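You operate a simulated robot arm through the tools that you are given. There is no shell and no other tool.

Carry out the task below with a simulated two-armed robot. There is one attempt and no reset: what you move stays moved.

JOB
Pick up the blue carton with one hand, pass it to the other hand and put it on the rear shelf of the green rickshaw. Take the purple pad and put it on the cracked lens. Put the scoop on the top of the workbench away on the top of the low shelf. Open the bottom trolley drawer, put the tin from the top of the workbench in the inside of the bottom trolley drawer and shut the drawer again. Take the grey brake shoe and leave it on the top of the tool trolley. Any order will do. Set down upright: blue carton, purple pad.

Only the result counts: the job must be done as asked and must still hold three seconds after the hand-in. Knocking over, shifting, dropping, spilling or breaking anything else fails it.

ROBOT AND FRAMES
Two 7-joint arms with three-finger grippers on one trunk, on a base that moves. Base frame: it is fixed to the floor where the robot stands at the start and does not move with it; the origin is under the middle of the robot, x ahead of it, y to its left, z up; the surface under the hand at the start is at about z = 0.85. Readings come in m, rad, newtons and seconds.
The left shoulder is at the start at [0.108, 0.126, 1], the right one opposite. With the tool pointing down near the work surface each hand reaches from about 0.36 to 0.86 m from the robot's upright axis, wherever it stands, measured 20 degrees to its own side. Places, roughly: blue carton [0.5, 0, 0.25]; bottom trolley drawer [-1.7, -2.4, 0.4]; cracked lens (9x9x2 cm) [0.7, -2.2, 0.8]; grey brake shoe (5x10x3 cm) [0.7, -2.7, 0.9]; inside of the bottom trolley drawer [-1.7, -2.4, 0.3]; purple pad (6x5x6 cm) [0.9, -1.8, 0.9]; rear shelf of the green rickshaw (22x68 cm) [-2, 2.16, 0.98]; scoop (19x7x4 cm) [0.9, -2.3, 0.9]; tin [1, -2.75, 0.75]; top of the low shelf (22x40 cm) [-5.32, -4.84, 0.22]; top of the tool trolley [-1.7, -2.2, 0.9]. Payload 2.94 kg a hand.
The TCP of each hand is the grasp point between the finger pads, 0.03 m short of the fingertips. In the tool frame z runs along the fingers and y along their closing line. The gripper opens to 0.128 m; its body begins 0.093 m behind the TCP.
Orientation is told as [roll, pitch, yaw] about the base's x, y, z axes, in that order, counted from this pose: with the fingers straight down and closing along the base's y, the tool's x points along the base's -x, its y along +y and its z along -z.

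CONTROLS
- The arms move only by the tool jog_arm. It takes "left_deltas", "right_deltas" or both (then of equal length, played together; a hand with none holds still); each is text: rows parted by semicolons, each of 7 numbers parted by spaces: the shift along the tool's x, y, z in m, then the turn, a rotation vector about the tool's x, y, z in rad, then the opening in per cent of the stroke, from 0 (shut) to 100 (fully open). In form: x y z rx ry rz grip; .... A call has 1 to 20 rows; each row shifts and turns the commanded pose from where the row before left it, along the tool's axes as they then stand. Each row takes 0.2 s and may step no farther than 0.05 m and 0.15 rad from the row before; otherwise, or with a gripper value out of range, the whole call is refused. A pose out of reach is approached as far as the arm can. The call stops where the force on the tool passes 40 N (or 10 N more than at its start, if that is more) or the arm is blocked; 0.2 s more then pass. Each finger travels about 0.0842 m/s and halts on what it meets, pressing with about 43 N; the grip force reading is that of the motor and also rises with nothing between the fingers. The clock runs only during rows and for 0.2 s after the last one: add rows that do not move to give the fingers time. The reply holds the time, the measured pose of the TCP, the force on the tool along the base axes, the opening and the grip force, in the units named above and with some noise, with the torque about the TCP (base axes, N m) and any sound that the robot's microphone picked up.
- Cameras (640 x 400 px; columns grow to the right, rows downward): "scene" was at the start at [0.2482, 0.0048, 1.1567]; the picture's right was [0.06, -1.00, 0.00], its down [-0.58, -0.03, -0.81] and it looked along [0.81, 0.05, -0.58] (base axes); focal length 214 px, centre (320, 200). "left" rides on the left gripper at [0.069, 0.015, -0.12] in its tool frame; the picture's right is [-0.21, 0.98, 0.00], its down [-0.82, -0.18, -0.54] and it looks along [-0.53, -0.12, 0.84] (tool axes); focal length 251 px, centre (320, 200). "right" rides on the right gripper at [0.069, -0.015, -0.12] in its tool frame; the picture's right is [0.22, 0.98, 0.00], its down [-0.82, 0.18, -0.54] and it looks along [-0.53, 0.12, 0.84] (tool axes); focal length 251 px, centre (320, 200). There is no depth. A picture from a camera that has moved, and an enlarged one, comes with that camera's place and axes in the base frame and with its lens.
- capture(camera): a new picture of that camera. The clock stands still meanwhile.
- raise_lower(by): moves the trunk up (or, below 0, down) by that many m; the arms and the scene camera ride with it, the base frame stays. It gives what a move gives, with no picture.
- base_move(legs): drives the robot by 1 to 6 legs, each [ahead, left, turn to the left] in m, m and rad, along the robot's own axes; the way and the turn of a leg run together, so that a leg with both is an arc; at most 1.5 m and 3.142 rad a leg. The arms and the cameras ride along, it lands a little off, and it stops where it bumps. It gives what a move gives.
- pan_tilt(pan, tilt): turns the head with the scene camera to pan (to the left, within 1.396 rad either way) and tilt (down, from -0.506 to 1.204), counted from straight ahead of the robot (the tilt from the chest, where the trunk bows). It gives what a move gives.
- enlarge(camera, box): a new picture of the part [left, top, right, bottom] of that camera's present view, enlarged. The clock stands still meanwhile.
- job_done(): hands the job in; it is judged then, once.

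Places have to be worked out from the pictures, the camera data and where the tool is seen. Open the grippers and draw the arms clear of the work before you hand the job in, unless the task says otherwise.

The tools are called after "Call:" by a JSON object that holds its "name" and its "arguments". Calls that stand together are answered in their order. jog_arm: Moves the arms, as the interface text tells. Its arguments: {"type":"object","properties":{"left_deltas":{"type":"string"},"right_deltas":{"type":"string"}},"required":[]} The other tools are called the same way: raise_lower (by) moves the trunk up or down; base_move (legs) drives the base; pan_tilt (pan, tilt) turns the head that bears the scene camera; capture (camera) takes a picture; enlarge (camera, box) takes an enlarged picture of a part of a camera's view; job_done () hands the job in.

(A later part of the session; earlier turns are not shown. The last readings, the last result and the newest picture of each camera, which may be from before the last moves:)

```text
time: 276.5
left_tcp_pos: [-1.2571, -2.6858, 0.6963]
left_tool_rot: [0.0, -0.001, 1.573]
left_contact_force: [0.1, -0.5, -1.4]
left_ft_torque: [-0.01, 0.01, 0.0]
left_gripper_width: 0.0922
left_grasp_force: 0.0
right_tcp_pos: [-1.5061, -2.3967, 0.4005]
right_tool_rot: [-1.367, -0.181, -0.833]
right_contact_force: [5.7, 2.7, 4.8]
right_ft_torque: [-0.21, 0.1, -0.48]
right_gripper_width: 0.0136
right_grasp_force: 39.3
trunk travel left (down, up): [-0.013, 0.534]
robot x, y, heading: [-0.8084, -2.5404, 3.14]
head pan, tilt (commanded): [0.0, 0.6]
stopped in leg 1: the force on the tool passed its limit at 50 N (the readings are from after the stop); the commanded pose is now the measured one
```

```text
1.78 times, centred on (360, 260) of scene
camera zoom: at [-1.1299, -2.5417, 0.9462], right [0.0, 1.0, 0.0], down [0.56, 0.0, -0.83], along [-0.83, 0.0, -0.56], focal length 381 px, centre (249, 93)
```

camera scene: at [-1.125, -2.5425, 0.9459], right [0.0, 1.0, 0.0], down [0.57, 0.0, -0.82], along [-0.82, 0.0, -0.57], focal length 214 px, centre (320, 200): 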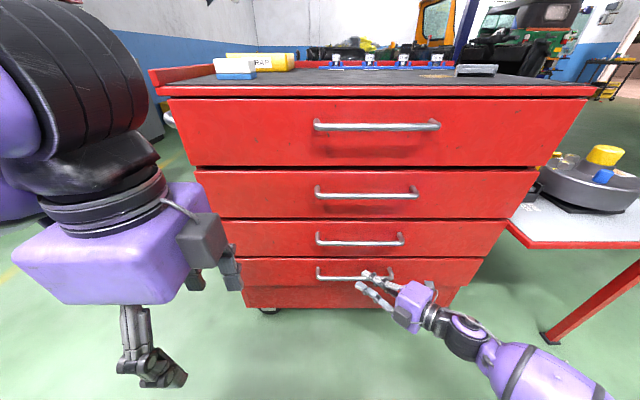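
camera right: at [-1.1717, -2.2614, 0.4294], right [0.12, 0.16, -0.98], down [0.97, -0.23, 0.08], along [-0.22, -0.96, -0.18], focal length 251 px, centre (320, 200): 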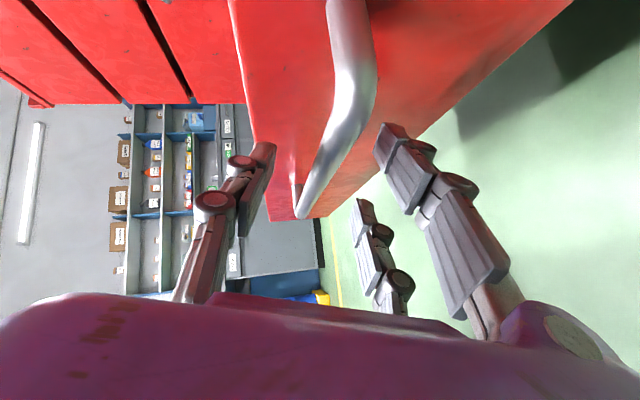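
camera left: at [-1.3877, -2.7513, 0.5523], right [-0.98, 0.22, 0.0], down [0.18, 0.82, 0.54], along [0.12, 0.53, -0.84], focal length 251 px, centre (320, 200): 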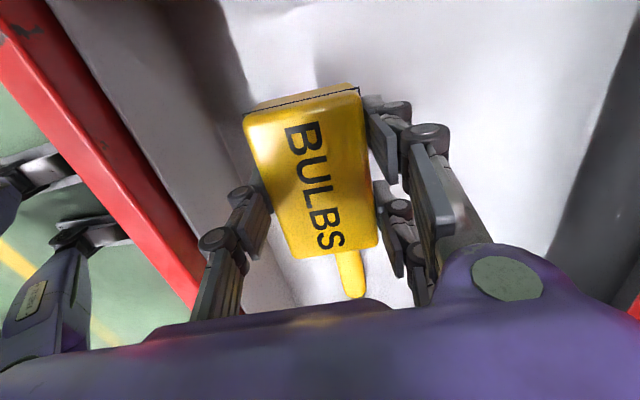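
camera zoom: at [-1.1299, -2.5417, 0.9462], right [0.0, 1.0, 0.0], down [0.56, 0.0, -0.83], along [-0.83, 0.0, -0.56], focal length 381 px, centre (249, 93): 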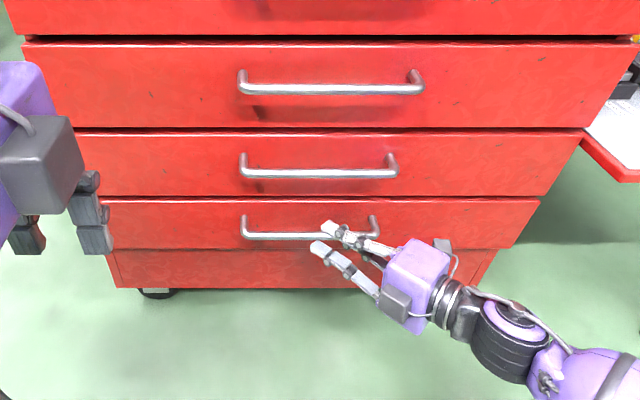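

The push met the stop (50 N): the drawer is shut. I open the fingers and back straight off.

Call:
{"name": "jog_arm", "arguments": {"right_deltas": "0 0 0 0 0 0 30; 0 0 0 0 0 0 50; 0 0 0 0 0 0 50; 0 0 0 0 0 0 50; 0 0 0 0 0 0 50"}}

Call:
{"name": "base_move", "arguments": {"legs": [[-0.3, 0, 0]]}}

Call:
{"name": "capture", "arguments": {"camera": "scene"}}

```text
time: 277.7
left_tcp_pos: [-1.2563, -2.687, 0.696]
left_tool_rot: [-0.002, -0.001, 1.574]
left_contact_force: [0.4, -0.7, 0.2]
left_ft_torque: [-0.02, 0.01, 0.01]
left_gripper_width: 0.092
left_grasp_force: 0.0
right_tcp_pos: [-1.5065, -2.396, 0.4004]
right_tool_rot: [-1.366, -0.181, -0.831]
right_contact_force: [-1.2, -0.4, 0.6]
right_ft_torque: [-0.03, -0.01, 0.01]
right_gripper_width: 0.0642
right_grasp_force: 0.2
trunk travel left (down, up): [-0.013, 0.534]
robot x, y, heading: [-0.8075, -2.5409, -3.139]
head pan, tilt (commanded): [0.0, 0.6]
```

```text
time: 279.8
left_tcp_pos: [-0.9561, -2.6882, 0.6949]
left_tool_rot: [-0.003, -0.001, 1.577]
left_contact_force: [1.2, 0.3, 0.0]
left_ft_torque: [0.01, -0.02, 0.03]
left_gripper_width: 0.0924
left_grasp_force: 0.0
right_tcp_pos: [-1.2059, -2.3976, 0.4]
right_tool_rot: [-1.368, -0.182, -0.829]
right_contact_force: [0.2, 0.7, -1.0]
right_ft_torque: [-0.03, -0.02, -0.02]
right_gripper_width: 0.0641
right_grasp_force: 0.0
trunk travel left (down, up): [-0.013, 0.534]
robot x, y, heading: [-0.5104, -2.5434, -3.133]
head pan, tilt (commanded): [0.0, 0.6]
```

```text
taken
camera scene: at [-0.8295, -2.5424, 0.946], right [0.0, 1.0, 0.0], down [0.56, 0.0, -0.83], along [-0.83, 0.0, -0.56], focal length 214 px, centre (320, 200)
```

scene: 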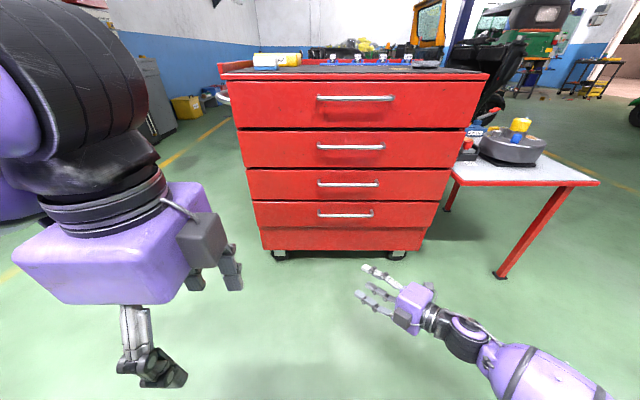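

The drawer is shut with the tin inside. Now the scoop: first I bring the right hand up and back to a neutral posture.

Call:
{"name": "jog_arm", "arguments": {"right_deltas": "-0.017 -0.0377 -0.0182 0 0 0 50; -0.017 -0.0377 -0.0182 0 0 0 50; -0.017 -0.0377 -0.0182 0 0 0 50; -0.017 -0.0377 -0.0182 0 0 0 50; -0.017 -0.0377 -0.0182 0 0 0 50; -0.017 -0.0377 -0.0182 0 0 0 50; -0.017 -0.0377 -0.0182 0 0 0 50; 0 0 0 0 0.15 0 50; 0 0 0 0 0.15 0 50; 0 0 0 0 0.15 0 50; 0 0 0 0 0.15 0 50; 0 0 0 0 0.15 0 50; 0 0 0 -0.1454 0 0 50; 0 0 0 -0.1454 0 0 50; 0 0 0 -0.1454 0 0 50; 0 0 0 -0.1454 0 0 50; 0 0 0 -0.1454 0 0 50; 0 0 0 -0.1454 0 0 50; 0 0 0 -0.1454 0 0 50; 0 0 0 -0.1454 0 0 50"}}

Call:
{"name": "jog_arm", "arguments": {"right_deltas": "0 0 0 -0.1454 0 0 100; 0 0 0 0 0 0.1428 100; 0 0 0 0 0 0.1428 100; 0 0 0 0 0 0.1428 100; 0 0 0 0 0 0.1428 100; 0 0 0 0 0 0.1428 100; 0 0 0 0 0 0.1428 100; 0 0 0 0 0 0.1428 100; 0 0 0 0 0 0.1428 100; 0 0 0 0 0 0.1428 100; 0 0 0 0 0 0.1428 100; 0 0 0 0 0 0.1428 100; 0 0 0 0 0 0 100", "left_deltas": "0 0 0 0 0 0 100; 0 0 0 0 0 -0.1428 100; 0 0 0 0 0 -0.1428 100; 0 0 0 0 0 -0.1428 100; 0 0 0 0 0 -0.1428 100; 0 0 0 0 0 -0.1428 100; 0 0 0 0 0 -0.1428 100; 0 0 0 0 0 -0.1428 100; 0 0 0 0 0 -0.1428 100; 0 0 0 0 0 -0.1428 100; 0 0 0 0 0 -0.1428 100; 0 0 0 0 0 -0.1428 100; 0 0 0 0 0 0 100"}}

Call:
{"name": "raise_lower", "arguments": {"by": 0.33}}

```text
time: 284.0
left_tcp_pos: [-0.9557, -2.6871, 0.6958]
left_tool_rot: [-0.002, -0.002, 1.576]
left_contact_force: [0.2, -0.3, -0.6]
left_ft_torque: [-0.04, 0.02, 0.02]
left_gripper_width: 0.0922
left_grasp_force: 0.1
right_tcp_pos: [-1.1687, -2.351, 0.6901]
right_tool_rot: [-0.134, 0.004, -1.558]
right_contact_force: [0.1, 0.4, 0.8]
right_ft_torque: [0.0, -0.03, 0.0]
right_gripper_width: 0.0639
right_grasp_force: 0.1
right hand out of reach, approached as far as the arm can: row 8, 9, 10, 11
trunk travel left (down, up): [-0.013, 0.534]
robot x, y, heading: [-0.5065, -2.5415, -3.139]
head pan, tilt (commanded): [0.0, 0.6]
```

```text
time: 286.8
left_tcp_pos: [-0.956, -2.6878, 0.6957]
left_tool_rot: [-0.003, 0.002, -3.133]
left_contact_force: [-0.4, -0.3, 0.3]
left_ft_torque: [0.02, 0.01, 0.0]
left_gripper_width: 0.128
left_grasp_force: 0.2
right_tcp_pos: [-1.1694, -2.3507, 0.6911]
right_tool_rot: [-0.002, 0.009, -3.131]
right_contact_force: [-0.1, -0.1, 0.6]
right_ft_torque: [-0.01, 0.01, 0.0]
right_gripper_width: 0.128
right_grasp_force: 0.1
trunk travel left (down, up): [-0.013, 0.534]
robot x, y, heading: [-0.51, -2.5409, -3.137]
head pan, tilt (commanded): [0.0, 0.6]
```

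```text
time: 290.0
left_tcp_pos: [-0.9558, -2.6882, 1.0252]
left_tool_rot: [-0.002, 0.001, -3.135]
left_contact_force: [0.5, -0.1, 0.7]
left_ft_torque: [0.03, -0.01, 0.0]
left_gripper_width: 0.1279
left_grasp_force: 0.1
right_tcp_pos: [-1.156, -2.3495, 1.0724]
right_tool_rot: [-0.003, -0.091, -3.131]
right_contact_force: [0.7, 0.6, -0.4]
right_ft_torque: [0.02, 0.02, -0.01]
right_gripper_width: 0.1278
right_grasp_force: 0.1
trunk travel left (down, up): [-0.343, 0.204]
robot x, y, heading: [-0.5093, -2.5359, -3.137]
head pan, tilt (commanded): [0.0, 0.6]
```

Both hands are neutral again. I pull the right hand in, raise the left a bit, turn around and return to the workbench at x≈0.12, y≈-2.445.

Call:
{"name": "jog_arm", "arguments": {"left_deltas": "0 0 -0.03 0 0 0 100; 0 0 -0.03 0 0 0 100; 0 0 0 0 0 0 100; 0 0 0 0 0 0 100; 0 0 0 0 0 0 100; 0 0 0 0 0 0 100", "right_deltas": "0.04 0 0 0 0.05 0 100; 0.045 0 0 0 0.04 0 100; 0.045 0 0 0 0 0 100; 0.045 0 0 0 0 0 100; 0.045 0 0 0 0 0 100; 0 0 0 0 0 0 100"}}

Call:
{"name": "base_move", "arguments": {"legs": [[0, 0, 1.57], [0, 0, 1.567]]}}

```text
time: 291.4
left_tcp_pos: [-0.9581, -2.6886, 1.0859]
left_tool_rot: [-0.002, 0.001, -3.135]
left_contact_force: [0.0, 0.0, -0.6]
left_ft_torque: [0.03, -0.05, 0.0]
left_gripper_width: 0.1279
left_grasp_force: 0.1
right_tcp_pos: [-0.9369, -2.3477, 1.0674]
right_tool_rot: [-0.003, -0.001, -3.132]
right_contact_force: [1.2, -0.5, -0.1]
right_ft_torque: [-0.02, -0.02, -0.02]
right_gripper_width: 0.1281
right_grasp_force: 0.1
trunk travel left (down, up): [-0.343, 0.204]
robot x, y, heading: [-0.511, -2.5412, -3.137]
head pan, tilt (commanded): [0.0, 0.6]
```

```text
time: 299.4
left_tcp_pos: [-0.059, -2.4082, 1.0853]
left_tool_rot: [-0.003, 0.002, -0.028]
left_contact_force: [0.2, 0.2, 0.4]
left_ft_torque: [0.01, 0.02, -0.02]
left_gripper_width: 0.1281
left_grasp_force: 0.0
right_tcp_pos: [-0.0897, -2.7475, 1.0675]
right_tool_rot: [-0.004, 0.001, -0.02]
right_contact_force: [0.3, 0.1, 0.2]
right_ft_torque: [-0.01, 0.0, 0.01]
right_gripper_width: 0.1281
right_grasp_force: 0.0
trunk travel left (down, up): [-0.343, 0.204]
robot x, y, heading: [-0.5121, -2.5428, -0.028]
head pan, tilt (commanded): [0.0, 0.6]
```

I correct the heading and drive up to the bench.

Call:
{"name": "base_move", "arguments": {"legs": [[0, 0, 0.028], [0.63, 0.095, 0]]}}

Call:
{"name": "pan_tilt", "arguments": {"pan": 0.15, "tilt": 0.65}}

Call:
{"name": "capture", "arguments": {"camera": "scene"}}

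Call:
{"name": "capture", "arguments": {"camera": "left"}}

```text
time: 303.3
left_tcp_pos: [0.5659, -2.3017, 1.0863]
left_tool_rot: [-0.003, 0.002, 0.0]
left_contact_force: [-0.3, 0.2, 0.4]
left_ft_torque: [-0.08, 0.01, 0.01]
left_gripper_width: 0.1279
left_grasp_force: 0.1
right_tcp_pos: [0.5444, -2.6416, 1.0675]
right_tool_rot: [-0.003, 0.001, 0.004]
right_contact_force: [0.0, 0.3, 0.8]
right_ft_torque: [0.0, 0.0, 0.02]
right_gripper_width: 0.1281
right_grasp_force: 0.0
trunk travel left (down, up): [-0.343, 0.204]
robot x, y, heading: [0.1181, -2.4445, -0.003]
head pan, tilt (commanded): [0.0, 0.6]
```

```text
time: 304.0
left_tcp_pos: [0.5667, -2.3009, 1.0851]
left_tool_rot: [-0.002, 0.002, 0.001]
left_contact_force: [-1.0, 0.2, 0.5]
left_ft_torque: [0.01, 0.01, 0.01]
left_gripper_width: 0.128
left_grasp_force: 0.0
right_tcp_pos: [0.545, -2.6413, 1.0675]
right_tool_rot: [-0.005, -0.003, 0.006]
right_contact_force: [0.2, 0.1, -0.6]
right_ft_torque: [0.02, 0.01, 0.0]
right_gripper_width: 0.128
right_grasp_force: 0.0
trunk travel left (down, up): [-0.343, 0.204]
robot x, y, heading: [0.1217, -2.4476, 0.001]
head pan, tilt (commanded): [0.15, 0.649]
```

```text
taken
camera scene: at [0.33, -2.4343, 1.2863], right [0.15, -0.99, 0.0], down [-0.6, -0.09, -0.8], along [0.79, 0.12, -0.6], focal length 214 px, centre (320, 200)
```

scene: 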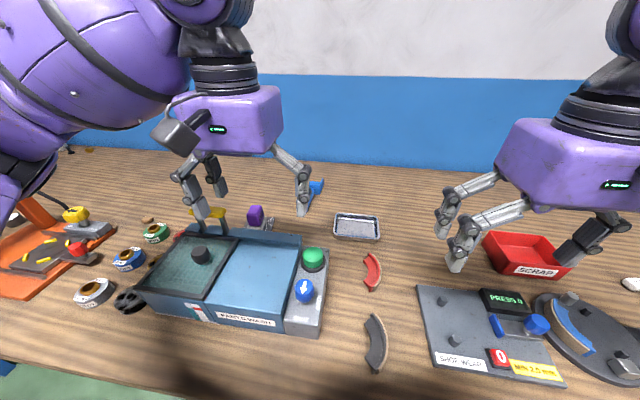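

```text
taken
camera left: at [0.4977, -2.2849, 1.2063], right [0.21, 0.98, 0.0], down [0.82, -0.18, 0.54], along [0.53, -0.12, -0.84], focal length 251 px, centre (320, 200)
```

left: 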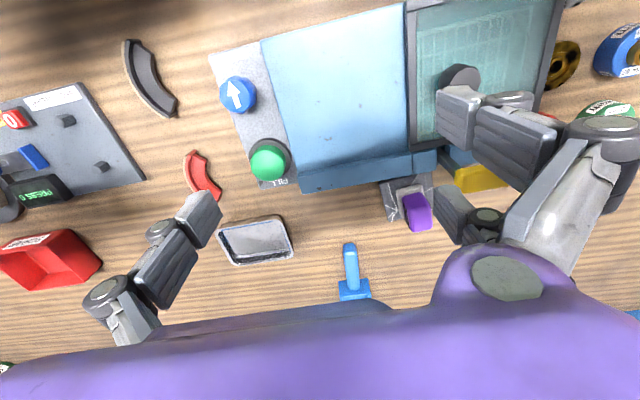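

The pad still stands on the lens; the scoop handle is visible in the left-hand view. I move the left hand ahead to above the scoop.

Call:
{"name": "jog_arm", "arguments": {"left_deltas": "-0.04 0 0 0 0 0 100; -0.04 0 0 0 0 0 100; -0.04 0 0 0 0 0 100; -0.04 0 0 0 0 0 100; -0.04 0 0 0 0 0 100; -0.04 0 0 0 0 0 100; 0 0 0 0 0 0 100"}}

Call:
{"name": "capture", "arguments": {"camera": "left"}}

Call:
{"name": "enlarge", "arguments": {"camera": "scene", "box": [230, 100, 430, 240]}}

```text
time: 305.6
left_tcp_pos: [0.8061, -2.301, 1.0864]
left_tool_rot: [-0.002, 0.0, 0.0]
left_contact_force: [-0.4, 0.1, -1.0]
left_ft_torque: [0.01, -0.03, 0.03]
left_gripper_width: 0.1277
left_grasp_force: 0.1
right_tcp_pos: [0.5436, -2.6413, 1.0681]
right_tool_rot: [-0.002, -0.002, 0.006]
right_contact_force: [-0.4, 0.3, 0.6]
right_ft_torque: [0.03, -0.04, -0.03]
right_gripper_width: 0.128
right_grasp_force: 0.0
trunk travel left (down, up): [-0.343, 0.204]
robot x, y, heading: [0.1154, -2.4462, -0.001]
head pan, tilt (commanded): [0.15, 0.649]
```

```text
taken
camera left: at [0.737, -2.2841, 1.2069], right [0.21, 0.98, 0.0], down [0.82, -0.18, 0.54], along [0.53, -0.12, -0.84], focal length 251 px, centre (320, 200)
```

left: 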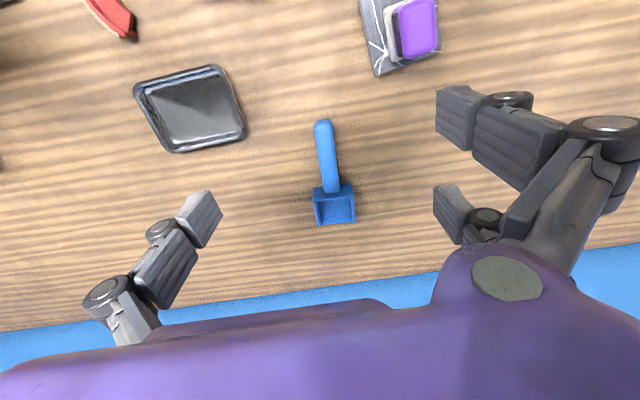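

```text
2.86 times, centred on (330, 170) of scene
camera zoom: at [0.3292, -2.4338, 1.2864], right [0.15, -0.99, 0.0], down [-0.6, -0.09, -0.8], along [0.79, 0.12, -0.6], focal length 613 px, centre (291, 286)
```

zoom: 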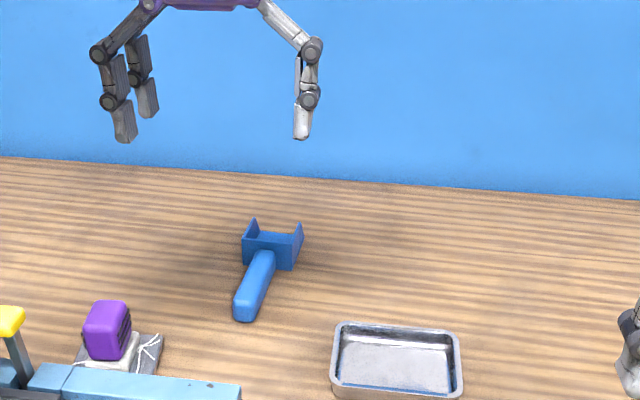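

Scoop handle: axis from (0.835,-2.303) to the head at ≈(0.934,-2.313), yaw ≈-0.09. I position over the handle near the head at (0.90,-2.309), turn slightly, and lower with a 0.077 m opening.

Call:
{"name": "jog_arm", "arguments": {"left_deltas": "-0.047 -0.004 0 0 0 0.045 60; -0.047 -0.004 0 0 0 0.045 60; 0 0 0.04 0 0 0 60; 0 0 0.04 0 0 0 60; 0 0 0.04 0 0 0 60; 0 0 0 0 0 0 60"}}

Call:
{"name": "capture", "arguments": {"camera": "left"}}

```text
time: 307.0
left_tcp_pos: [0.9015, -2.3126, 0.9663]
left_tool_rot: [-0.002, 0.0, -0.09]
left_contact_force: [0.5, -1.0, 0.2]
left_ft_torque: [-0.03, -0.02, -0.01]
left_gripper_width: 0.0767
left_grasp_force: 0.2
right_tcp_pos: [0.5442, -2.642, 1.0679]
right_tool_rot: [-0.002, -0.001, 0.005]
right_contact_force: [0.3, -0.3, -0.2]
right_ft_torque: [0.03, -0.03, -0.02]
right_gripper_width: 0.1279
right_grasp_force: 0.0
trunk travel left (down, up): [-0.343, 0.204]
robot x, y, heading: [0.1209, -2.4451, -0.003]
head pan, tilt (commanded): [0.15, 0.649]
```

```text
taken
camera left: at [0.833, -2.2895, 1.0861], right [0.3, 0.95, 0.0], down [0.8, -0.25, 0.54], along [0.52, -0.16, -0.84], focal length 251 px, centre (320, 200)
```

left: 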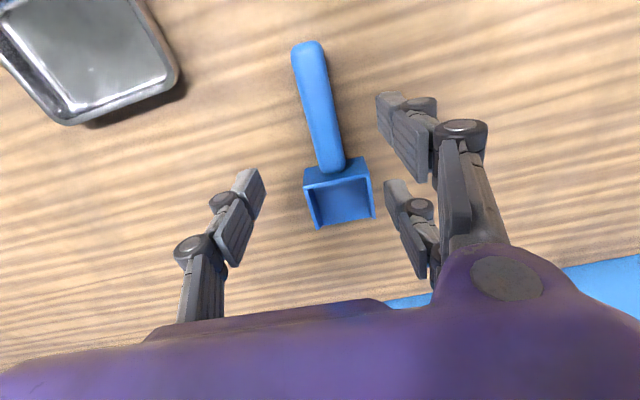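

The handle is slightly left of the TCP; I shift by (-0.0115,+0.006) and lower to z≈0.876.

Call:
{"name": "jog_arm", "arguments": {"left_deltas": "0.012 0.005 0.01 0 0 0 60; 0 0 0.04 0 0 0 60; 0 0 0.025 0 0 0 60; 0 0 0.008 0 0 0 60; 0 0 0.004 0 0 0 60; 0 0 0.003 0 0 0 60; 0 0 0 0 0 0 60"}}

Call:
{"name": "capture", "arguments": {"camera": "left"}}

Call:
{"name": "enlarge", "arguments": {"camera": "scene", "box": [230, 100, 430, 240]}}

```text
time: 308.6
left_tcp_pos: [0.8896, -2.3044, 0.876]
left_tool_rot: [-0.002, 0.0, -0.088]
left_contact_force: [0.0, -0.1, 0.3]
left_ft_torque: [-0.02, 0.01, -0.01]
left_gripper_width: 0.0767
left_grasp_force: 0.1
right_tcp_pos: [0.543, -2.642, 1.0677]
right_tool_rot: [-0.003, -0.001, 0.003]
right_contact_force: [-0.4, -0.6, -0.6]
right_ft_torque: [-0.02, 0.0, 0.01]
right_gripper_width: 0.1281
right_grasp_force: 0.1
trunk travel left (down, up): [-0.343, 0.204]
robot x, y, heading: [0.118, -2.4459, -0.005]
head pan, tilt (commanded): [0.15, 0.649]
```

```text
taken
camera left: at [0.8214, -2.2828, 0.9963], right [0.3, 0.95, 0.0], down [0.8, -0.25, 0.54], along [0.52, -0.16, -0.84], focal length 251 px, centre (320, 200)
```

left: 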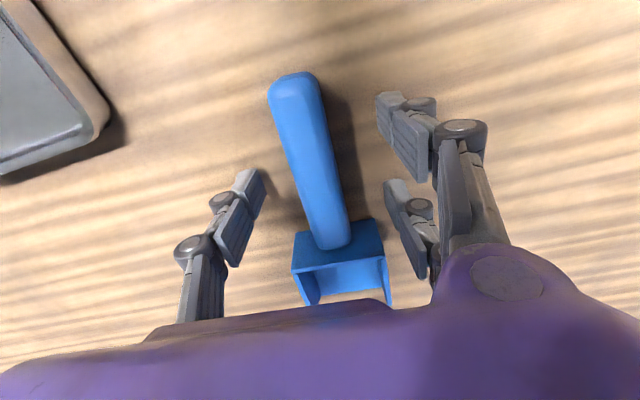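

```text
2.86 times, centred on (330, 170) of scene
camera zoom: at [0.3299, -2.4342, 1.2863], right [0.15, -0.99, 0.0], down [-0.6, -0.09, -0.8], along [0.79, 0.12, -0.6], focal length 613 px, centre (291, 286)
```

zoom: 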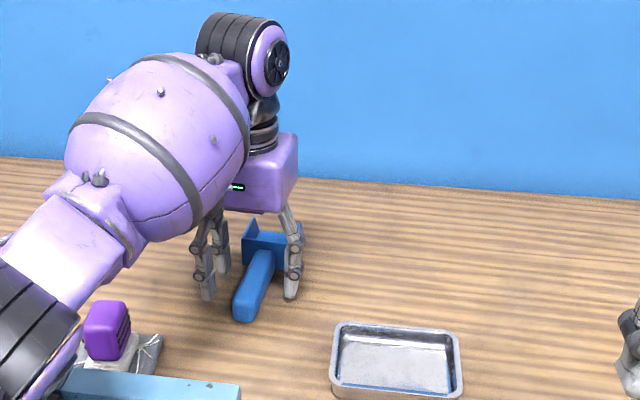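

The handle lies between the fingers. I close on it and check the grip.

Call:
{"name": "jog_arm", "arguments": {"left_deltas": "0 0 0 0 0 0 40; 0 0 0 0 0 0 20; 0 0 0 0 0 0 0; 0 0 0 0 0 0 0; 0 0 0 0 0 0 0; 0 0 0 0 0 0 0"}}

Call:
{"name": "capture", "arguments": {"camera": "left"}}

```text
time: 310.0
left_tcp_pos: [0.8886, -2.3052, 0.8758]
left_tool_rot: [-0.002, 0.001, -0.088]
left_contact_force: [0.1, -0.4, -0.3]
left_ft_torque: [-0.01, -0.04, -0.02]
left_gripper_width: 0.0253
left_grasp_force: 43.3
right_tcp_pos: [0.5436, -2.6422, 1.0665]
right_tool_rot: [-0.003, -0.002, 0.006]
right_contact_force: [-0.1, 0.6, 1.0]
right_ft_torque: [0.01, -0.01, -0.01]
right_gripper_width: 0.1279
right_grasp_force: 0.1
trunk travel left (down, up): [-0.343, 0.204]
robot x, y, heading: [0.1168, -2.4455, -0.006]
head pan, tilt (commanded): [0.15, 0.649]
```

```text
taken
camera left: at [0.8214, -2.2829, 0.9964], right [0.3, 0.95, 0.0], down [0.8, -0.25, 0.54], along [0.51, -0.16, -0.84], focal length 251 px, centre (320, 200)
```

left: 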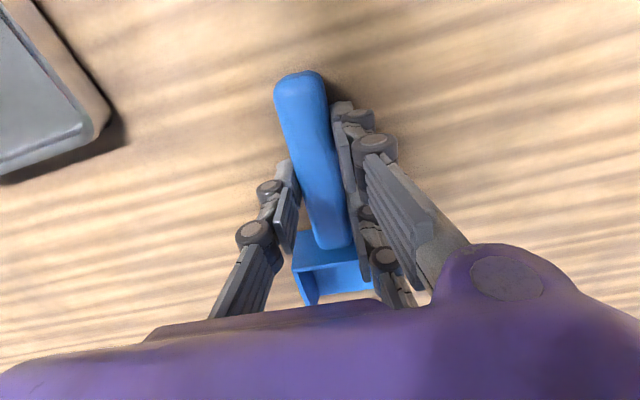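

Gripped (0.025 m). I lift it well clear and draw it back toward the robot.

Call:
{"name": "jog_arm", "arguments": {"left_deltas": "0 0 -0.02 0 0 0 0; 0 0 -0.035 0 0 0 0; 0 0 -0.045 0 0 0 0; 0 0 -0.045 0 0 0 0; 0 0 -0.045 0 0 0 0; 0 0 -0.03 0 0 0 0; 0.04 0 0 0 0 0 0; 0.045 0 0 0 0 0 0; 0.045 0 0 0 0 0 0; 0.045 0 0 0 0 0 0; 0.045 0 0 0 0 0 0; 0.045 0 0 0 0 0 0; 0.045 0 0 0 0 0 0; 0 0 0 0 0 0 0"}}

Call:
{"name": "capture", "arguments": {"camera": "left"}}

Call:
{"name": "capture", "arguments": {"camera": "scene"}}

```text
time: 313.0
left_tcp_pos: [0.5798, -2.2775, 1.0958]
left_tool_rot: [-0.001, 0.003, -0.088]
left_contact_force: [0.6, 0.0, -1.5]
left_ft_torque: [0.01, 0.04, -0.03]
left_gripper_width: 0.025
left_grasp_force: 43.0
right_tcp_pos: [0.5446, -2.6416, 1.0673]
right_tool_rot: [-0.004, -0.002, 0.006]
right_contact_force: [0.1, -0.6, -0.1]
right_ft_torque: [-0.01, 0.02, 0.01]
right_gripper_width: 0.1281
right_grasp_force: 0.0
trunk travel left (down, up): [-0.343, 0.204]
robot x, y, heading: [0.1217, -2.4463, -0.003]
head pan, tilt (commanded): [0.15, 0.649]
```

```text
taken
camera left: at [0.513, -2.2549, 1.2162], right [0.3, 0.95, 0.0], down [0.8, -0.25, 0.54], along [0.51, -0.16, -0.84], focal length 251 px, centre (320, 200)
```

left: 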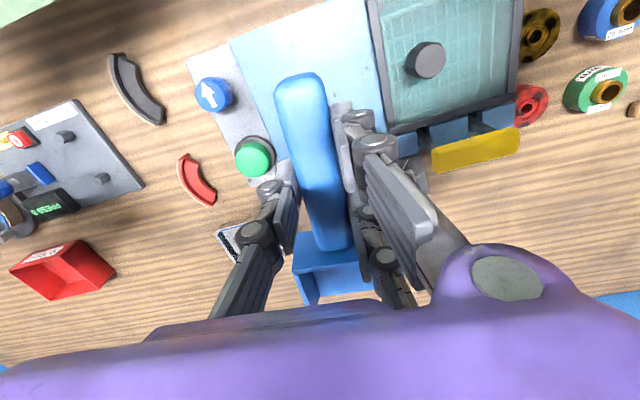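

```text
taken
camera scene: at [0.3308, -2.4344, 1.2861], right [0.15, -0.99, 0.0], down [-0.6, -0.09, -0.8], along [0.79, 0.12, -0.61], focal length 214 px, centre (320, 200)
```

scene: 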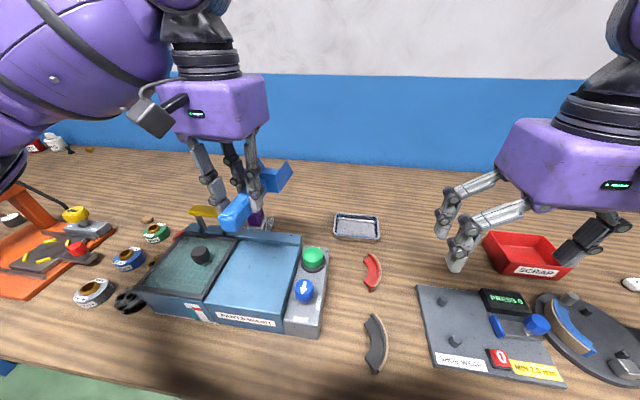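

Scoop is held well. I back away from the bench, turn right and drive along -y, then face -x to look toward the low shelf.

Call:
{"name": "base_move", "arguments": {"legs": [[-0.62, 0, 0], [0, 0, -1.57], [1.05, 0, 0], [0, 0, -1.57]]}}

Call:
{"name": "pan_tilt", "arguments": {"pan": 0.2, "tilt": 0.3}}

Call:
{"name": "capture", "arguments": {"camera": "scene"}}

```text
time: 329.1
left_tcp_pos: [-0.9644, -3.6499, 1.0959]
left_tool_rot: [-0.001, 0.001, 3.043]
left_contact_force: [-0.5, 0.1, -1.1]
left_ft_torque: [0.02, -0.06, -0.02]
left_gripper_width: 0.025
left_grasp_force: 43.0
right_tcp_pos: [-0.924, -3.284, 1.0676]
right_tool_rot: [-0.005, -0.001, 3.141]
right_contact_force: [-0.6, 0.7, -0.7]
right_ft_torque: [-0.02, -0.02, 0.0]
right_gripper_width: 0.128
right_grasp_force: 0.1
trunk travel left (down, up): [-0.343, 0.204]
robot x, y, heading: [-0.501, -3.4829, 3.135]
head pan, tilt (commanded): [0.15, 0.649]
```

```text
time: 329.9
left_tcp_pos: [-0.9633, -3.6485, 1.0973]
left_tool_rot: [0.001, 0.002, 3.043]
left_contact_force: [1.3, 0.2, -0.8]
left_ft_torque: [0.0, 0.0, 0.0]
left_gripper_width: 0.0251
left_grasp_force: 43.1
right_tcp_pos: [-0.9242, -3.2851, 1.0676]
right_tool_rot: [-0.004, -0.004, 3.139]
right_contact_force: [-0.6, 0.4, 1.0]
right_ft_torque: [-0.01, 0.0, 0.0]
right_gripper_width: 0.1279
right_grasp_force: 0.1
trunk travel left (down, up): [-0.343, 0.204]
robot x, y, heading: [-0.5016, -3.4835, 3.134]
head pan, tilt (commanded): [0.201, 0.3]
```

```text
taken
camera scene: at [-0.7199, -3.4999, 1.3179], right [-0.19, 0.98, 0.0], down [0.29, 0.06, -0.95], along [-0.94, -0.18, -0.3], focal length 214 px, centre (320, 200)
```

scene: 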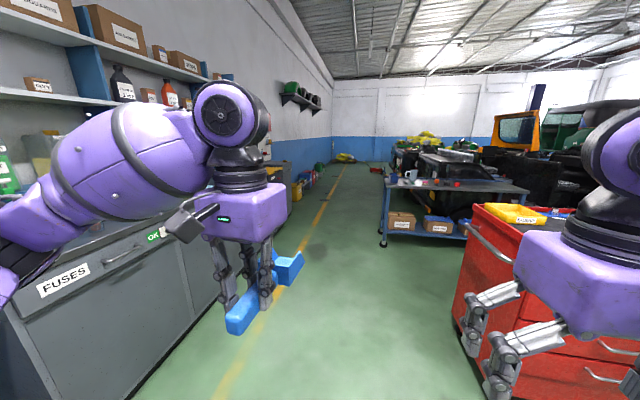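

I look toward the low shelf's listed place (projects near (301,184)).

Call:
{"name": "enlarge", "arguments": {"camera": "scene", "box": [270, 130, 400, 230]}}

```text
4.00 times, centred on (335, 180) of scene
camera zoom: at [-0.7199, -3.4999, 1.3179], right [-0.19, 0.98, 0.0], down [0.29, 0.06, -0.95], along [-0.94, -0.18, -0.3], focal length 858 px, centre (260, 280)
```

zoom: 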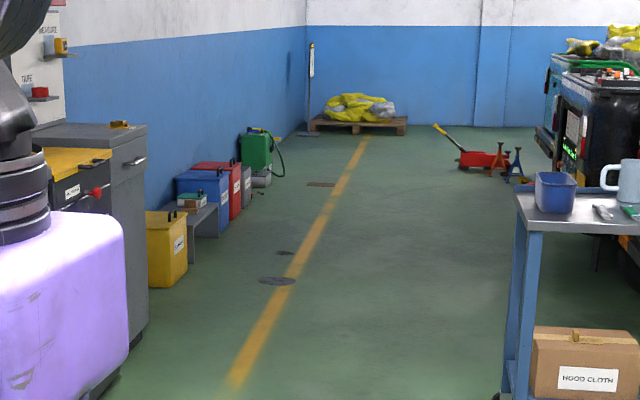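

I see the low grey shelf in front of coloured bins (something already stands on it). The corridor between rolling table (y≈-3.2) and cabinets (y≈-4.58) is free; I drive along y≈-3.85.

Call:
{"name": "base_move", "arguments": {"legs": [[0, 0.37, 0], [1.5, 0, 0], [1.5, 0, 0]]}}

Call:
{"name": "pan_tilt", "arguments": {"pan": 0.4, "tilt": 0.4}}

Call:
{"name": "capture", "arguments": {"camera": "scene"}}

```text
time: 347.8
left_tcp_pos: [-3.9784, -3.9369, 1.0958]
left_tool_rot: [-0.003, 0.002, 3.022]
left_contact_force: [-0.1, -0.6, -0.9]
left_ft_torque: [-0.05, -0.06, 0.0]
left_gripper_width: 0.025
left_grasp_force: 42.7
right_tcp_pos: [-3.9305, -3.5741, 1.0675]
right_tool_rot: [-0.003, -0.003, 3.115]
right_contact_force: [0.2, 0.0, -0.5]
right_ft_torque: [0.0, 0.02, -0.03]
right_gripper_width: 0.128
right_grasp_force: 0.0
trunk travel left (down, up): [-0.343, 0.204]
robot x, y, heading: [-3.5098, -3.7834, 3.109]
head pan, tilt (commanded): [0.201, 0.3]
```

```text
time: 348.6
left_tcp_pos: [-3.9776, -3.9371, 1.0961]
left_tool_rot: [-0.004, 0.001, 3.022]
left_contact_force: [0.3, -0.5, -0.2]
left_ft_torque: [-0.01, 0.0, 0.0]
left_gripper_width: 0.0253
left_grasp_force: 42.9
right_tcp_pos: [-3.9297, -3.5737, 1.0672]
right_tool_rot: [-0.004, -0.003, 3.114]
right_contact_force: [-0.1, 0.1, 0.3]
right_ft_torque: [0.01, 0.04, 0.02]
right_gripper_width: 0.1277
right_grasp_force: 0.0
trunk travel left (down, up): [-0.343, 0.204]
robot x, y, heading: [-3.5099, -3.782, 3.11]
head pan, tilt (commanded): [0.4, 0.4]
```

```text
taken
camera scene: at [-3.7253, -3.8119, 1.3088], right [-0.36, 0.93, 0.0], down [0.36, 0.14, -0.92], along [-0.86, -0.33, -0.39], focal length 214 px, centre (320, 200)
```

scene: 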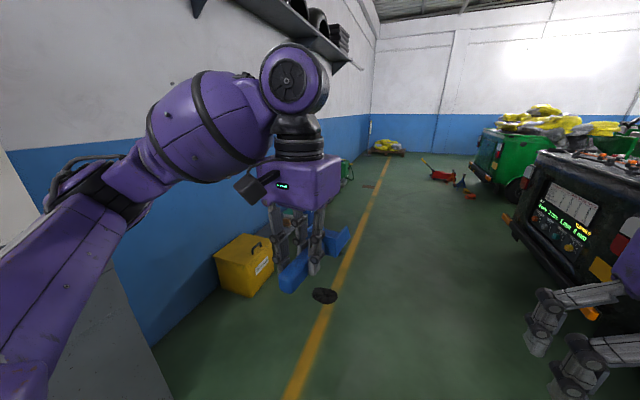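

Clear ahead. I drive another 1.5 m and turn left to face the wall with the low shelf.

Call:
{"name": "base_move", "arguments": {"legs": [[0, 0, 0.03], [1.5, 0, 0], [0, 0, 1.57]]}}

Call:
{"name": "pan_tilt", "arguments": {"pan": -0.1, "tilt": 0.6}}

Call:
{"name": "capture", "arguments": {"camera": "scene"}}

```text
time: 360.2
left_tcp_pos: [-4.8412, -4.2384, 1.0952]
left_tool_rot: [-0.001, 0.002, -1.668]
left_contact_force: [0.0, -0.5, 0.2]
left_ft_torque: [0.04, -0.03, 0.03]
left_gripper_width: 0.0253
left_grasp_force: 43.3
right_tcp_pos: [-5.2065, -4.2008, 1.067]
right_tool_rot: [-0.003, -0.002, -1.573]
right_contact_force: [0.0, -0.2, 1.1]
right_ft_torque: [0.03, -0.01, -0.01]
right_gripper_width: 0.128
right_grasp_force: 0.0
trunk travel left (down, up): [-0.343, 0.204]
robot x, y, heading: [-5.0044, -3.7734, -1.579]
head pan, tilt (commanded): [0.4, 0.4]
```

```text
time: 361.1
left_tcp_pos: [-4.843, -4.2382, 1.0967]
left_tool_rot: [-0.002, 0.002, -1.67]
left_contact_force: [-0.3, 0.3, -1.1]
left_ft_torque: [0.02, 0.03, 0.01]
left_gripper_width: 0.0249
left_grasp_force: 42.6
right_tcp_pos: [-5.2074, -4.1999, 1.0679]
right_tool_rot: [-0.003, -0.003, -1.572]
right_contact_force: [0.0, 0.9, 0.0]
right_ft_torque: [-0.02, 0.0, 0.05]
right_gripper_width: 0.1279
right_grasp_force: 0.1
trunk travel left (down, up): [-0.343, 0.204]
robot x, y, heading: [-5.0115, -3.7771, -1.581]
head pan, tilt (commanded): [-0.099, 0.6]
```

```text
taken
camera scene: at [-5.0194, -3.9906, 1.2906], right [-0.99, 0.11, 0.0], down [0.06, 0.56, -0.83], along [-0.09, -0.82, -0.56], focal length 214 px, centre (320, 200)
```

scene: 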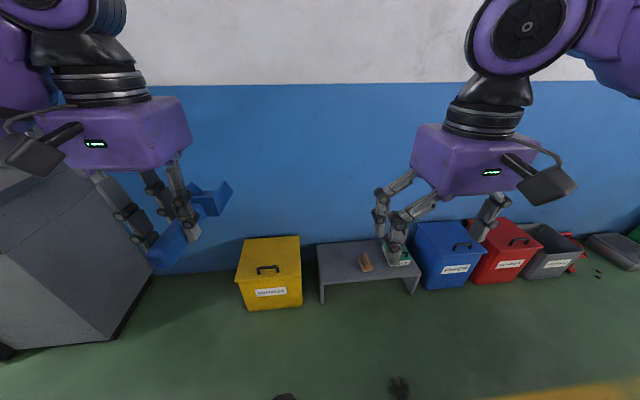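

The low shelf stands between the yellow and blue bins with a couple of things on its right part. I enlarge.

Call:
{"name": "enlarge", "arguments": {"camera": "scene", "box": [230, 215, 490, 325]}}

```text
2.46 times, centred on (360, 270) of scene
camera zoom: at [-5.0194, -3.9906, 1.2906], right [-0.99, 0.11, 0.0], down [0.06, 0.56, -0.83], along [-0.09, -0.82, -0.56], focal length 528 px, centre (222, 28)
```

zoom: 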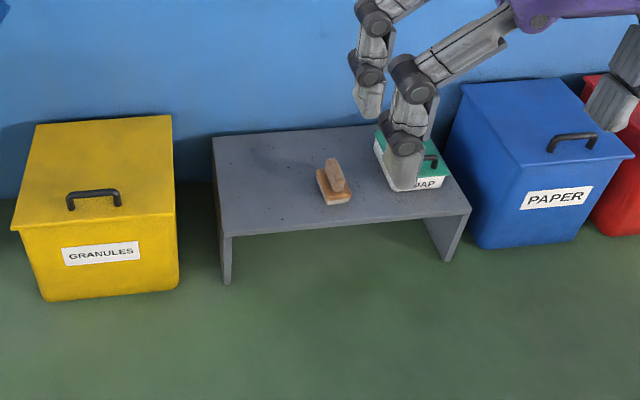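

Shelf top spans x≈-5.69…-5.10, y≈-5.015…-4.71 at z≈0.22, with a brush near (-5.38,-4.81) and a soap box further right. The left part (around (-5.22,-4.85)) is free for the scoop. I move the base into place and lower the trunk.

Call:
{"name": "base_move", "arguments": {"legs": [[0, -0.27, 0.01], [0.33, 0, 0]]}}

Call:
{"name": "raise_lower", "arguments": {"by": -0.33}}

Call:
{"name": "pan_tilt", "arguments": {"pan": 0.0, "tilt": 0.7}}

Call:
{"name": "capture", "arguments": {"camera": "scene"}}

```text
time: 365.9
left_tcp_pos: [-5.1104, -4.5647, 1.0961]
left_tool_rot: [-0.002, 0.003, -1.659]
left_contact_force: [0.2, 0.6, -1.5]
left_ft_torque: [0.03, 0.01, 0.01]
left_gripper_width: 0.0252
left_grasp_force: 42.9
right_tcp_pos: [-5.4742, -4.528, 1.0671]
right_tool_rot: [-0.004, 0.0, -1.565]
right_contact_force: [0.5, 0.2, -0.3]
right_ft_torque: [0.0, -0.03, -0.01]
right_gripper_width: 0.1282
right_grasp_force: 0.1
trunk travel left (down, up): [-0.343, 0.204]
robot x, y, heading: [-5.2794, -4.1034, -1.573]
head pan, tilt (commanded): [-0.099, 0.6]
```

```text
time: 369.1
left_tcp_pos: [-5.1094, -4.5642, 0.7668]
left_tool_rot: [-0.001, 0.0, -1.66]
left_contact_force: [-0.1, 0.1, -0.7]
left_ft_torque: [-0.02, 0.0, 0.01]
left_gripper_width: 0.0252
left_grasp_force: 42.8
right_tcp_pos: [-5.475, -4.5277, 0.7375]
right_tool_rot: [-0.005, -0.002, -1.566]
right_contact_force: [-0.4, -0.4, 0.3]
right_ft_torque: [-0.02, -0.02, 0.04]
right_gripper_width: 0.1279
right_grasp_force: 0.1
trunk travel left (down, up): [-0.013, 0.534]
robot x, y, heading: [-5.2833, -4.1017, -1.575]
head pan, tilt (commanded): [-0.099, 0.6]
```

```text
time: 369.8
left_tcp_pos: [-5.1102, -4.5646, 0.7666]
left_tool_rot: [-0.001, 0.003, -1.661]
left_contact_force: [0.3, -0.3, -0.9]
left_ft_torque: [0.04, 0.0, 0.03]
left_gripper_width: 0.0253
left_grasp_force: 43.0
right_tcp_pos: [-5.4742, -4.5284, 0.7378]
right_tool_rot: [-0.004, -0.002, -1.565]
right_contact_force: [-0.1, -0.1, -0.7]
right_ft_torque: [-0.02, 0.01, 0.0]
right_gripper_width: 0.128
right_grasp_force: 0.0
trunk travel left (down, up): [-0.013, 0.534]
robot x, y, heading: [-5.2804, -4.1037, -1.576]
head pan, tilt (commanded): [0.0, 0.7]
```

```text
taken
camera scene: at [-5.2809, -4.4198, 0.9374], right [-1.0, 0.0, 0.0], down [0.0, 0.64, -0.77], along [0.0, -0.77, -0.64], focal length 214 px, centre (320, 200)
```

scene: 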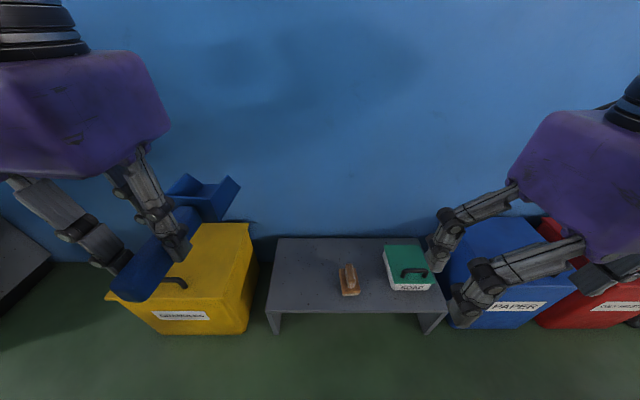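

Measurements agree. I move the scoop over the free left part of the shelf and lower to z≈0.36, then check.

Call:
{"name": "jog_arm", "arguments": {"left_deltas": "-0.0428 -0.0139 0 0 0 0 0; -0.0428 -0.0139 0 0 0 0 0; -0.0428 -0.0139 0 0 0 0 0; -0.0428 -0.0139 0 0 0 0 0; -0.0428 -0.0139 0 0 0 0 0; -0.0428 -0.0139 0 0 0 0 0; 0 0 0.045 0 0 0 0; 0 0 0.045 0 0 0 0; 0 0 0.045 0 0 0 0; 0 0 0.045 0 0 0 0; 0 0 0.045 0 0 0 0; 0 0 0.045 0 0 0 0; 0 0 0.045 0 0 0 0; 0 0 0 0 0 0 0"}}

Call:
{"name": "capture", "arguments": {"camera": "scene"}}

Call:
{"name": "capture", "arguments": {"camera": "left"}}

```text
time: 372.8
left_tcp_pos: [-5.2175, -4.8109, 0.4517]
left_tool_rot: [-0.003, -0.001, -1.66]
left_contact_force: [0.1, 0.4, 0.2]
left_ft_torque: [0.03, -0.01, 0.01]
left_gripper_width: 0.0252
left_grasp_force: 42.8
right_tcp_pos: [-5.4742, -4.5289, 0.7378]
right_tool_rot: [-0.005, -0.001, -1.565]
right_contact_force: [0.8, 0.2, -0.5]
right_ft_torque: [-0.02, -0.04, -0.02]
right_gripper_width: 0.1279
right_grasp_force: 0.0
trunk travel left (down, up): [-0.013, 0.534]
robot x, y, heading: [-5.2782, -4.1037, -1.574]
head pan, tilt (commanded): [0.0, 0.7]
```

```text
taken
camera scene: at [-5.2808, -4.4198, 0.9373], right [-1.0, 0.0, 0.0], down [0.0, 0.64, -0.76], along [0.0, -0.76, -0.64], focal length 214 px, centre (320, 200)
```

scene: 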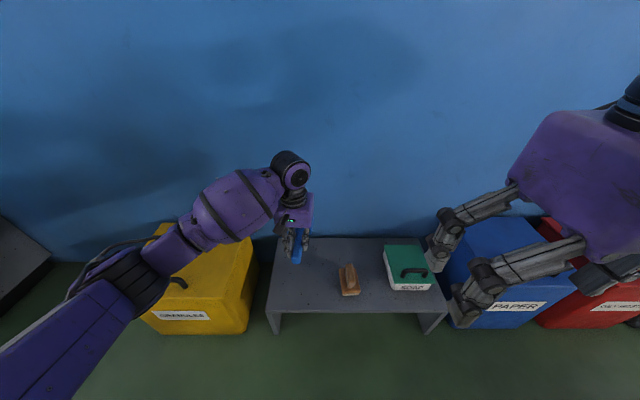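

```text
taken
camera left: at [-5.1961, -4.7426, 0.5718], right [0.95, -0.3, 0.0], down [-0.25, -0.8, 0.54], along [-0.16, -0.52, -0.84], focal length 251 px, centre (320, 200)
```

left: 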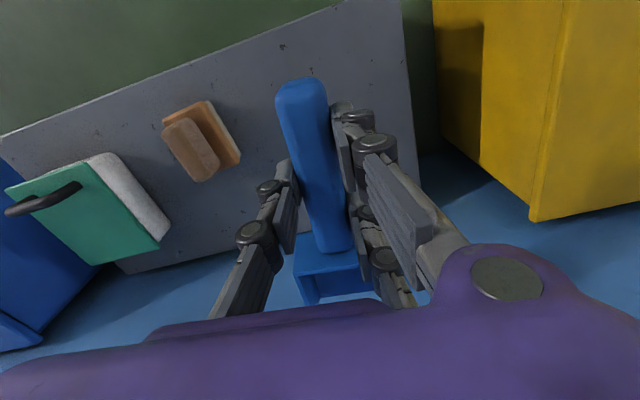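

The scoop's footprint (y -4.756…-4.941) fits within the shelf and left of the brush. I lower to just above the shelf and then in small steps.

Call:
{"name": "jog_arm", "arguments": {"left_deltas": "0 0 0.045 0 0 0 0; 0 0 0.045 0 0 0 0; 0 0 0.045 0 0 0 0; 0 0 0.035 0 0 0 0; 0 0 0.007 0 0 0 0; 0 0 0 0 0 0 0"}}

Call:
{"name": "capture", "arguments": {"camera": "scene"}}

Call:
{"name": "capture", "arguments": {"camera": "left"}}

```text
time: 374.2
left_tcp_pos: [-5.2177, -4.8114, 0.2735]
left_tool_rot: [-0.002, 0.001, -1.66]
left_contact_force: [-0.9, -0.1, -0.3]
left_ft_torque: [0.0, 0.0, -0.03]
left_gripper_width: 0.0253
left_grasp_force: 43.2
right_tcp_pos: [-5.4734, -4.5289, 0.7385]
right_tool_rot: [-0.004, -0.003, -1.565]
right_contact_force: [-0.3, -0.8, 0.6]
right_ft_torque: [-0.01, 0.02, 0.0]
right_gripper_width: 0.1279
right_grasp_force: 0.1
trunk travel left (down, up): [-0.013, 0.534]
robot x, y, heading: [-5.2792, -4.1097, -1.567]
head pan, tilt (commanded): [0.0, 0.7]
```

```text
taken
camera scene: at [-5.2808, -4.4198, 0.9373], right [-1.0, 0.0, 0.0], down [0.0, 0.64, -0.76], along [0.0, -0.76, -0.64], focal length 214 px, centre (320, 200)
```

scene: 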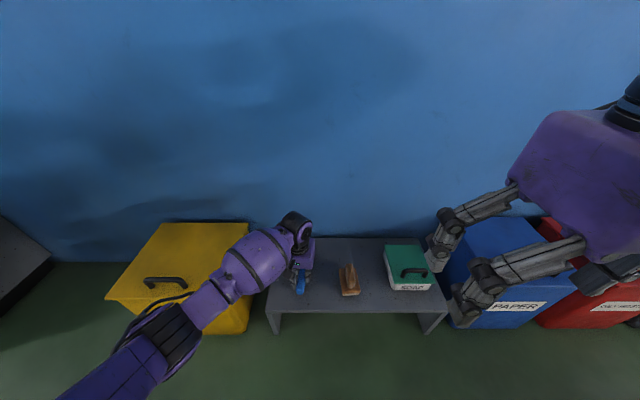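

```text
taken
camera left: at [-5.196, -4.7431, 0.3942], right [0.95, -0.3, 0.0], down [-0.25, -0.8, 0.54], along [-0.16, -0.51, -0.84], focal length 251 px, centre (320, 200)
```

left: 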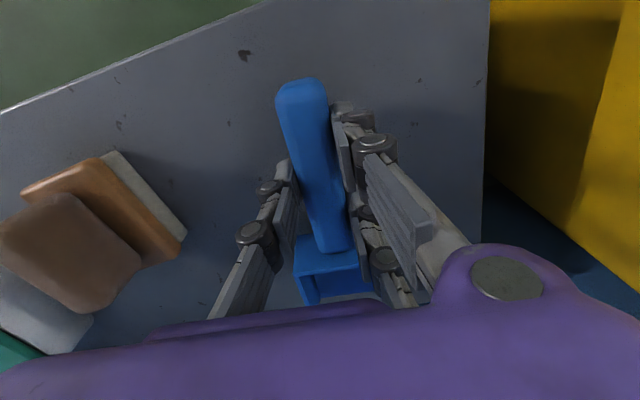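

Still free of contact. I lower in small steps until the scoop touches the shelf.

Call:
{"name": "jog_arm", "arguments": {"left_deltas": "0 0 0.004 0 0 0 0; 0 0 0.004 0 0 0 0; 0 0 0.003 0 0 0 0; 0 0 0 0 0 0 0"}}

```text
time: 375.2
left_tcp_pos: [-5.2172, -4.8119, 0.2632]
left_tool_rot: [-0.002, 0.001, -1.659]
left_contact_force: [0.1, -0.9, -0.7]
left_ft_torque: [0.02, 0.02, -0.01]
left_gripper_width: 0.0254
left_grasp_force: 43.0
right_tcp_pos: [-5.4736, -4.529, 0.7379]
right_tool_rot: [-0.004, -0.001, -1.564]
right_contact_force: [0.1, 1.0, 0.7]
right_ft_torque: [-0.03, 0.01, 0.0]
right_gripper_width: 0.128
right_grasp_force: 0.1
trunk travel left (down, up): [-0.013, 0.534]
robot x, y, heading: [-5.2748, -4.1054, -1.57]
head pan, tilt (commanded): [0.0, 0.7]
```

Call:
{"name": "jog_arm", "arguments": {"left_deltas": "0 0 0.003 0 0 0 0; 0 0 0.003 0 0 0 0; 0 0 0.002 0 0 0 0; 0 0 0 0 0 0 0"}}

```text
time: 376.2
left_tcp_pos: [-5.2182, -4.8119, 0.2557]
left_tool_rot: [-0.002, 0.001, -1.66]
left_contact_force: [-0.2, -0.3, 1.2]
left_ft_torque: [-0.18, -0.02, 0.02]
left_gripper_width: 0.0252
left_grasp_force: 43.1
right_tcp_pos: [-5.476, -4.5285, 0.7373]
right_tool_rot: [-0.004, -0.003, -1.566]
right_contact_force: [-0.2, 0.3, -0.7]
right_ft_torque: [0.02, 0.0, -0.01]
right_gripper_width: 0.1278
right_grasp_force: 0.0
trunk travel left (down, up): [-0.013, 0.534]
robot x, y, heading: [-5.2765, -4.1046, -1.572]
head pan, tilt (commanded): [0.0, 0.7]
```

A slight torque shows first touch at the scoop's head. I go 2 mm further.

Call:
{"name": "jog_arm", "arguments": {"left_deltas": "0 0 0.002 0 0 0 0; 0 0 0.001 0 0 0 0; 0 0 0 0 0 0 0"}}

```text
time: 377.0
left_tcp_pos: [-5.2172, -4.8126, 0.255]
left_tool_rot: [-0.002, -0.003, -1.66]
left_contact_force: [4.4, 2.7, 27.4]
left_ft_torque: [1.03, -0.23, -0.08]
left_gripper_width: 0.0249
left_grasp_force: 42.8
right_tcp_pos: [-5.476, -4.5279, 0.7386]
right_tool_rot: [-0.002, -0.004, -1.566]
right_contact_force: [0.5, 0.5, 0.0]
right_ft_torque: [-0.01, 0.03, -0.01]
right_gripper_width: 0.1281
right_grasp_force: 0.0
trunk travel left (down, up): [-0.013, 0.534]
robot x, y, heading: [-5.2771, -4.101, -1.575]
head pan, tilt (commanded): [0.0, 0.7]
```

Firm contact (27 N). I ease up 2 mm, open the fingers, and lift straight up.

Call:
{"name": "jog_arm", "arguments": {"left_deltas": "0 0 -0.002 0 0 0 0; 0 0 0 0 0 0 0; 0 0 0 0 0 0 30; 0 0 0 0 0 0 45; 0 0 0 0 0 0 55; 0 0 0 0 0 0 55; 0 0 -0.02 0 0 0 55; 0 0 -0.04 0 0 0 55; 0 0 -0.045 0 0 0 55; 0 0 -0.045 0 0 0 55; 0 0 -0.045 0 0 0 55; 0 0 -0.045 0 0 0 55; 0 0 -0.045 0 0 0 55; 0 0 -0.045 0 0 0 55; 0 0 -0.045 0 0 0 55; 0 0 -0.045 0 0 0 55; 0 0 0 0 0 0 55"}}

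Call:
{"name": "capture", "arguments": {"camera": "scene"}}

Call:
{"name": "capture", "arguments": {"camera": "left"}}

```text
time: 380.6
left_tcp_pos: [-5.2178, -4.8134, 0.6731]
left_tool_rot: [-0.002, 0.0, -1.66]
left_contact_force: [-1.0, -0.2, 0.7]
left_ft_torque: [0.0, 0.01, -0.04]
left_gripper_width: 0.0707
left_grasp_force: 0.0
right_tcp_pos: [-5.4755, -4.5294, 0.7387]
right_tool_rot: [-0.004, -0.002, -1.566]
right_contact_force: [0.8, 0.5, -0.1]
right_ft_torque: [0.06, 0.02, 0.0]
right_gripper_width: 0.1284
right_grasp_force: 0.1
trunk travel left (down, up): [-0.013, 0.534]
robot x, y, heading: [-5.281, -4.1051, -1.573]
head pan, tilt (commanded): [0.0, 0.7]
```

```text
taken
camera scene: at [-5.2808, -4.4199, 0.9373], right [-1.0, 0.0, 0.0], down [0.0, 0.64, -0.76], along [0.0, -0.76, -0.64], focal length 214 px, centre (320, 200)
```

scene: 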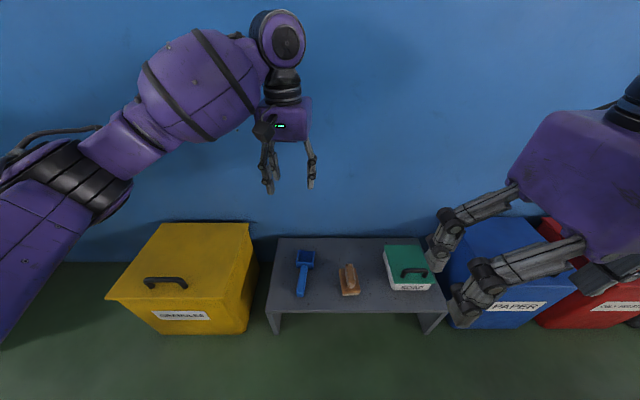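

```text
taken
camera left: at [-5.196, -4.7447, 0.7943], right [0.95, -0.3, 0.0], down [-0.25, -0.8, 0.54], along [-0.16, -0.51, -0.84], focal length 251 px, centre (320, 200)
```

left: 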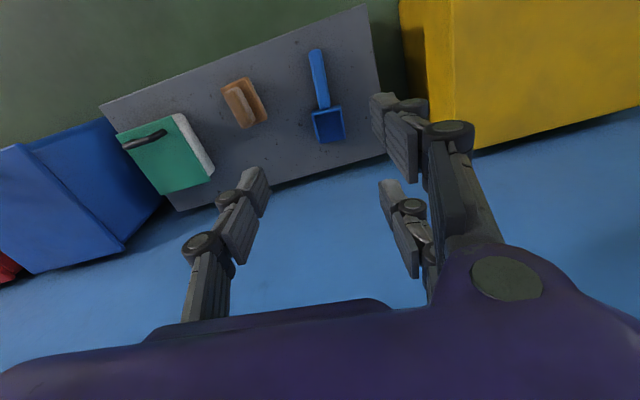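

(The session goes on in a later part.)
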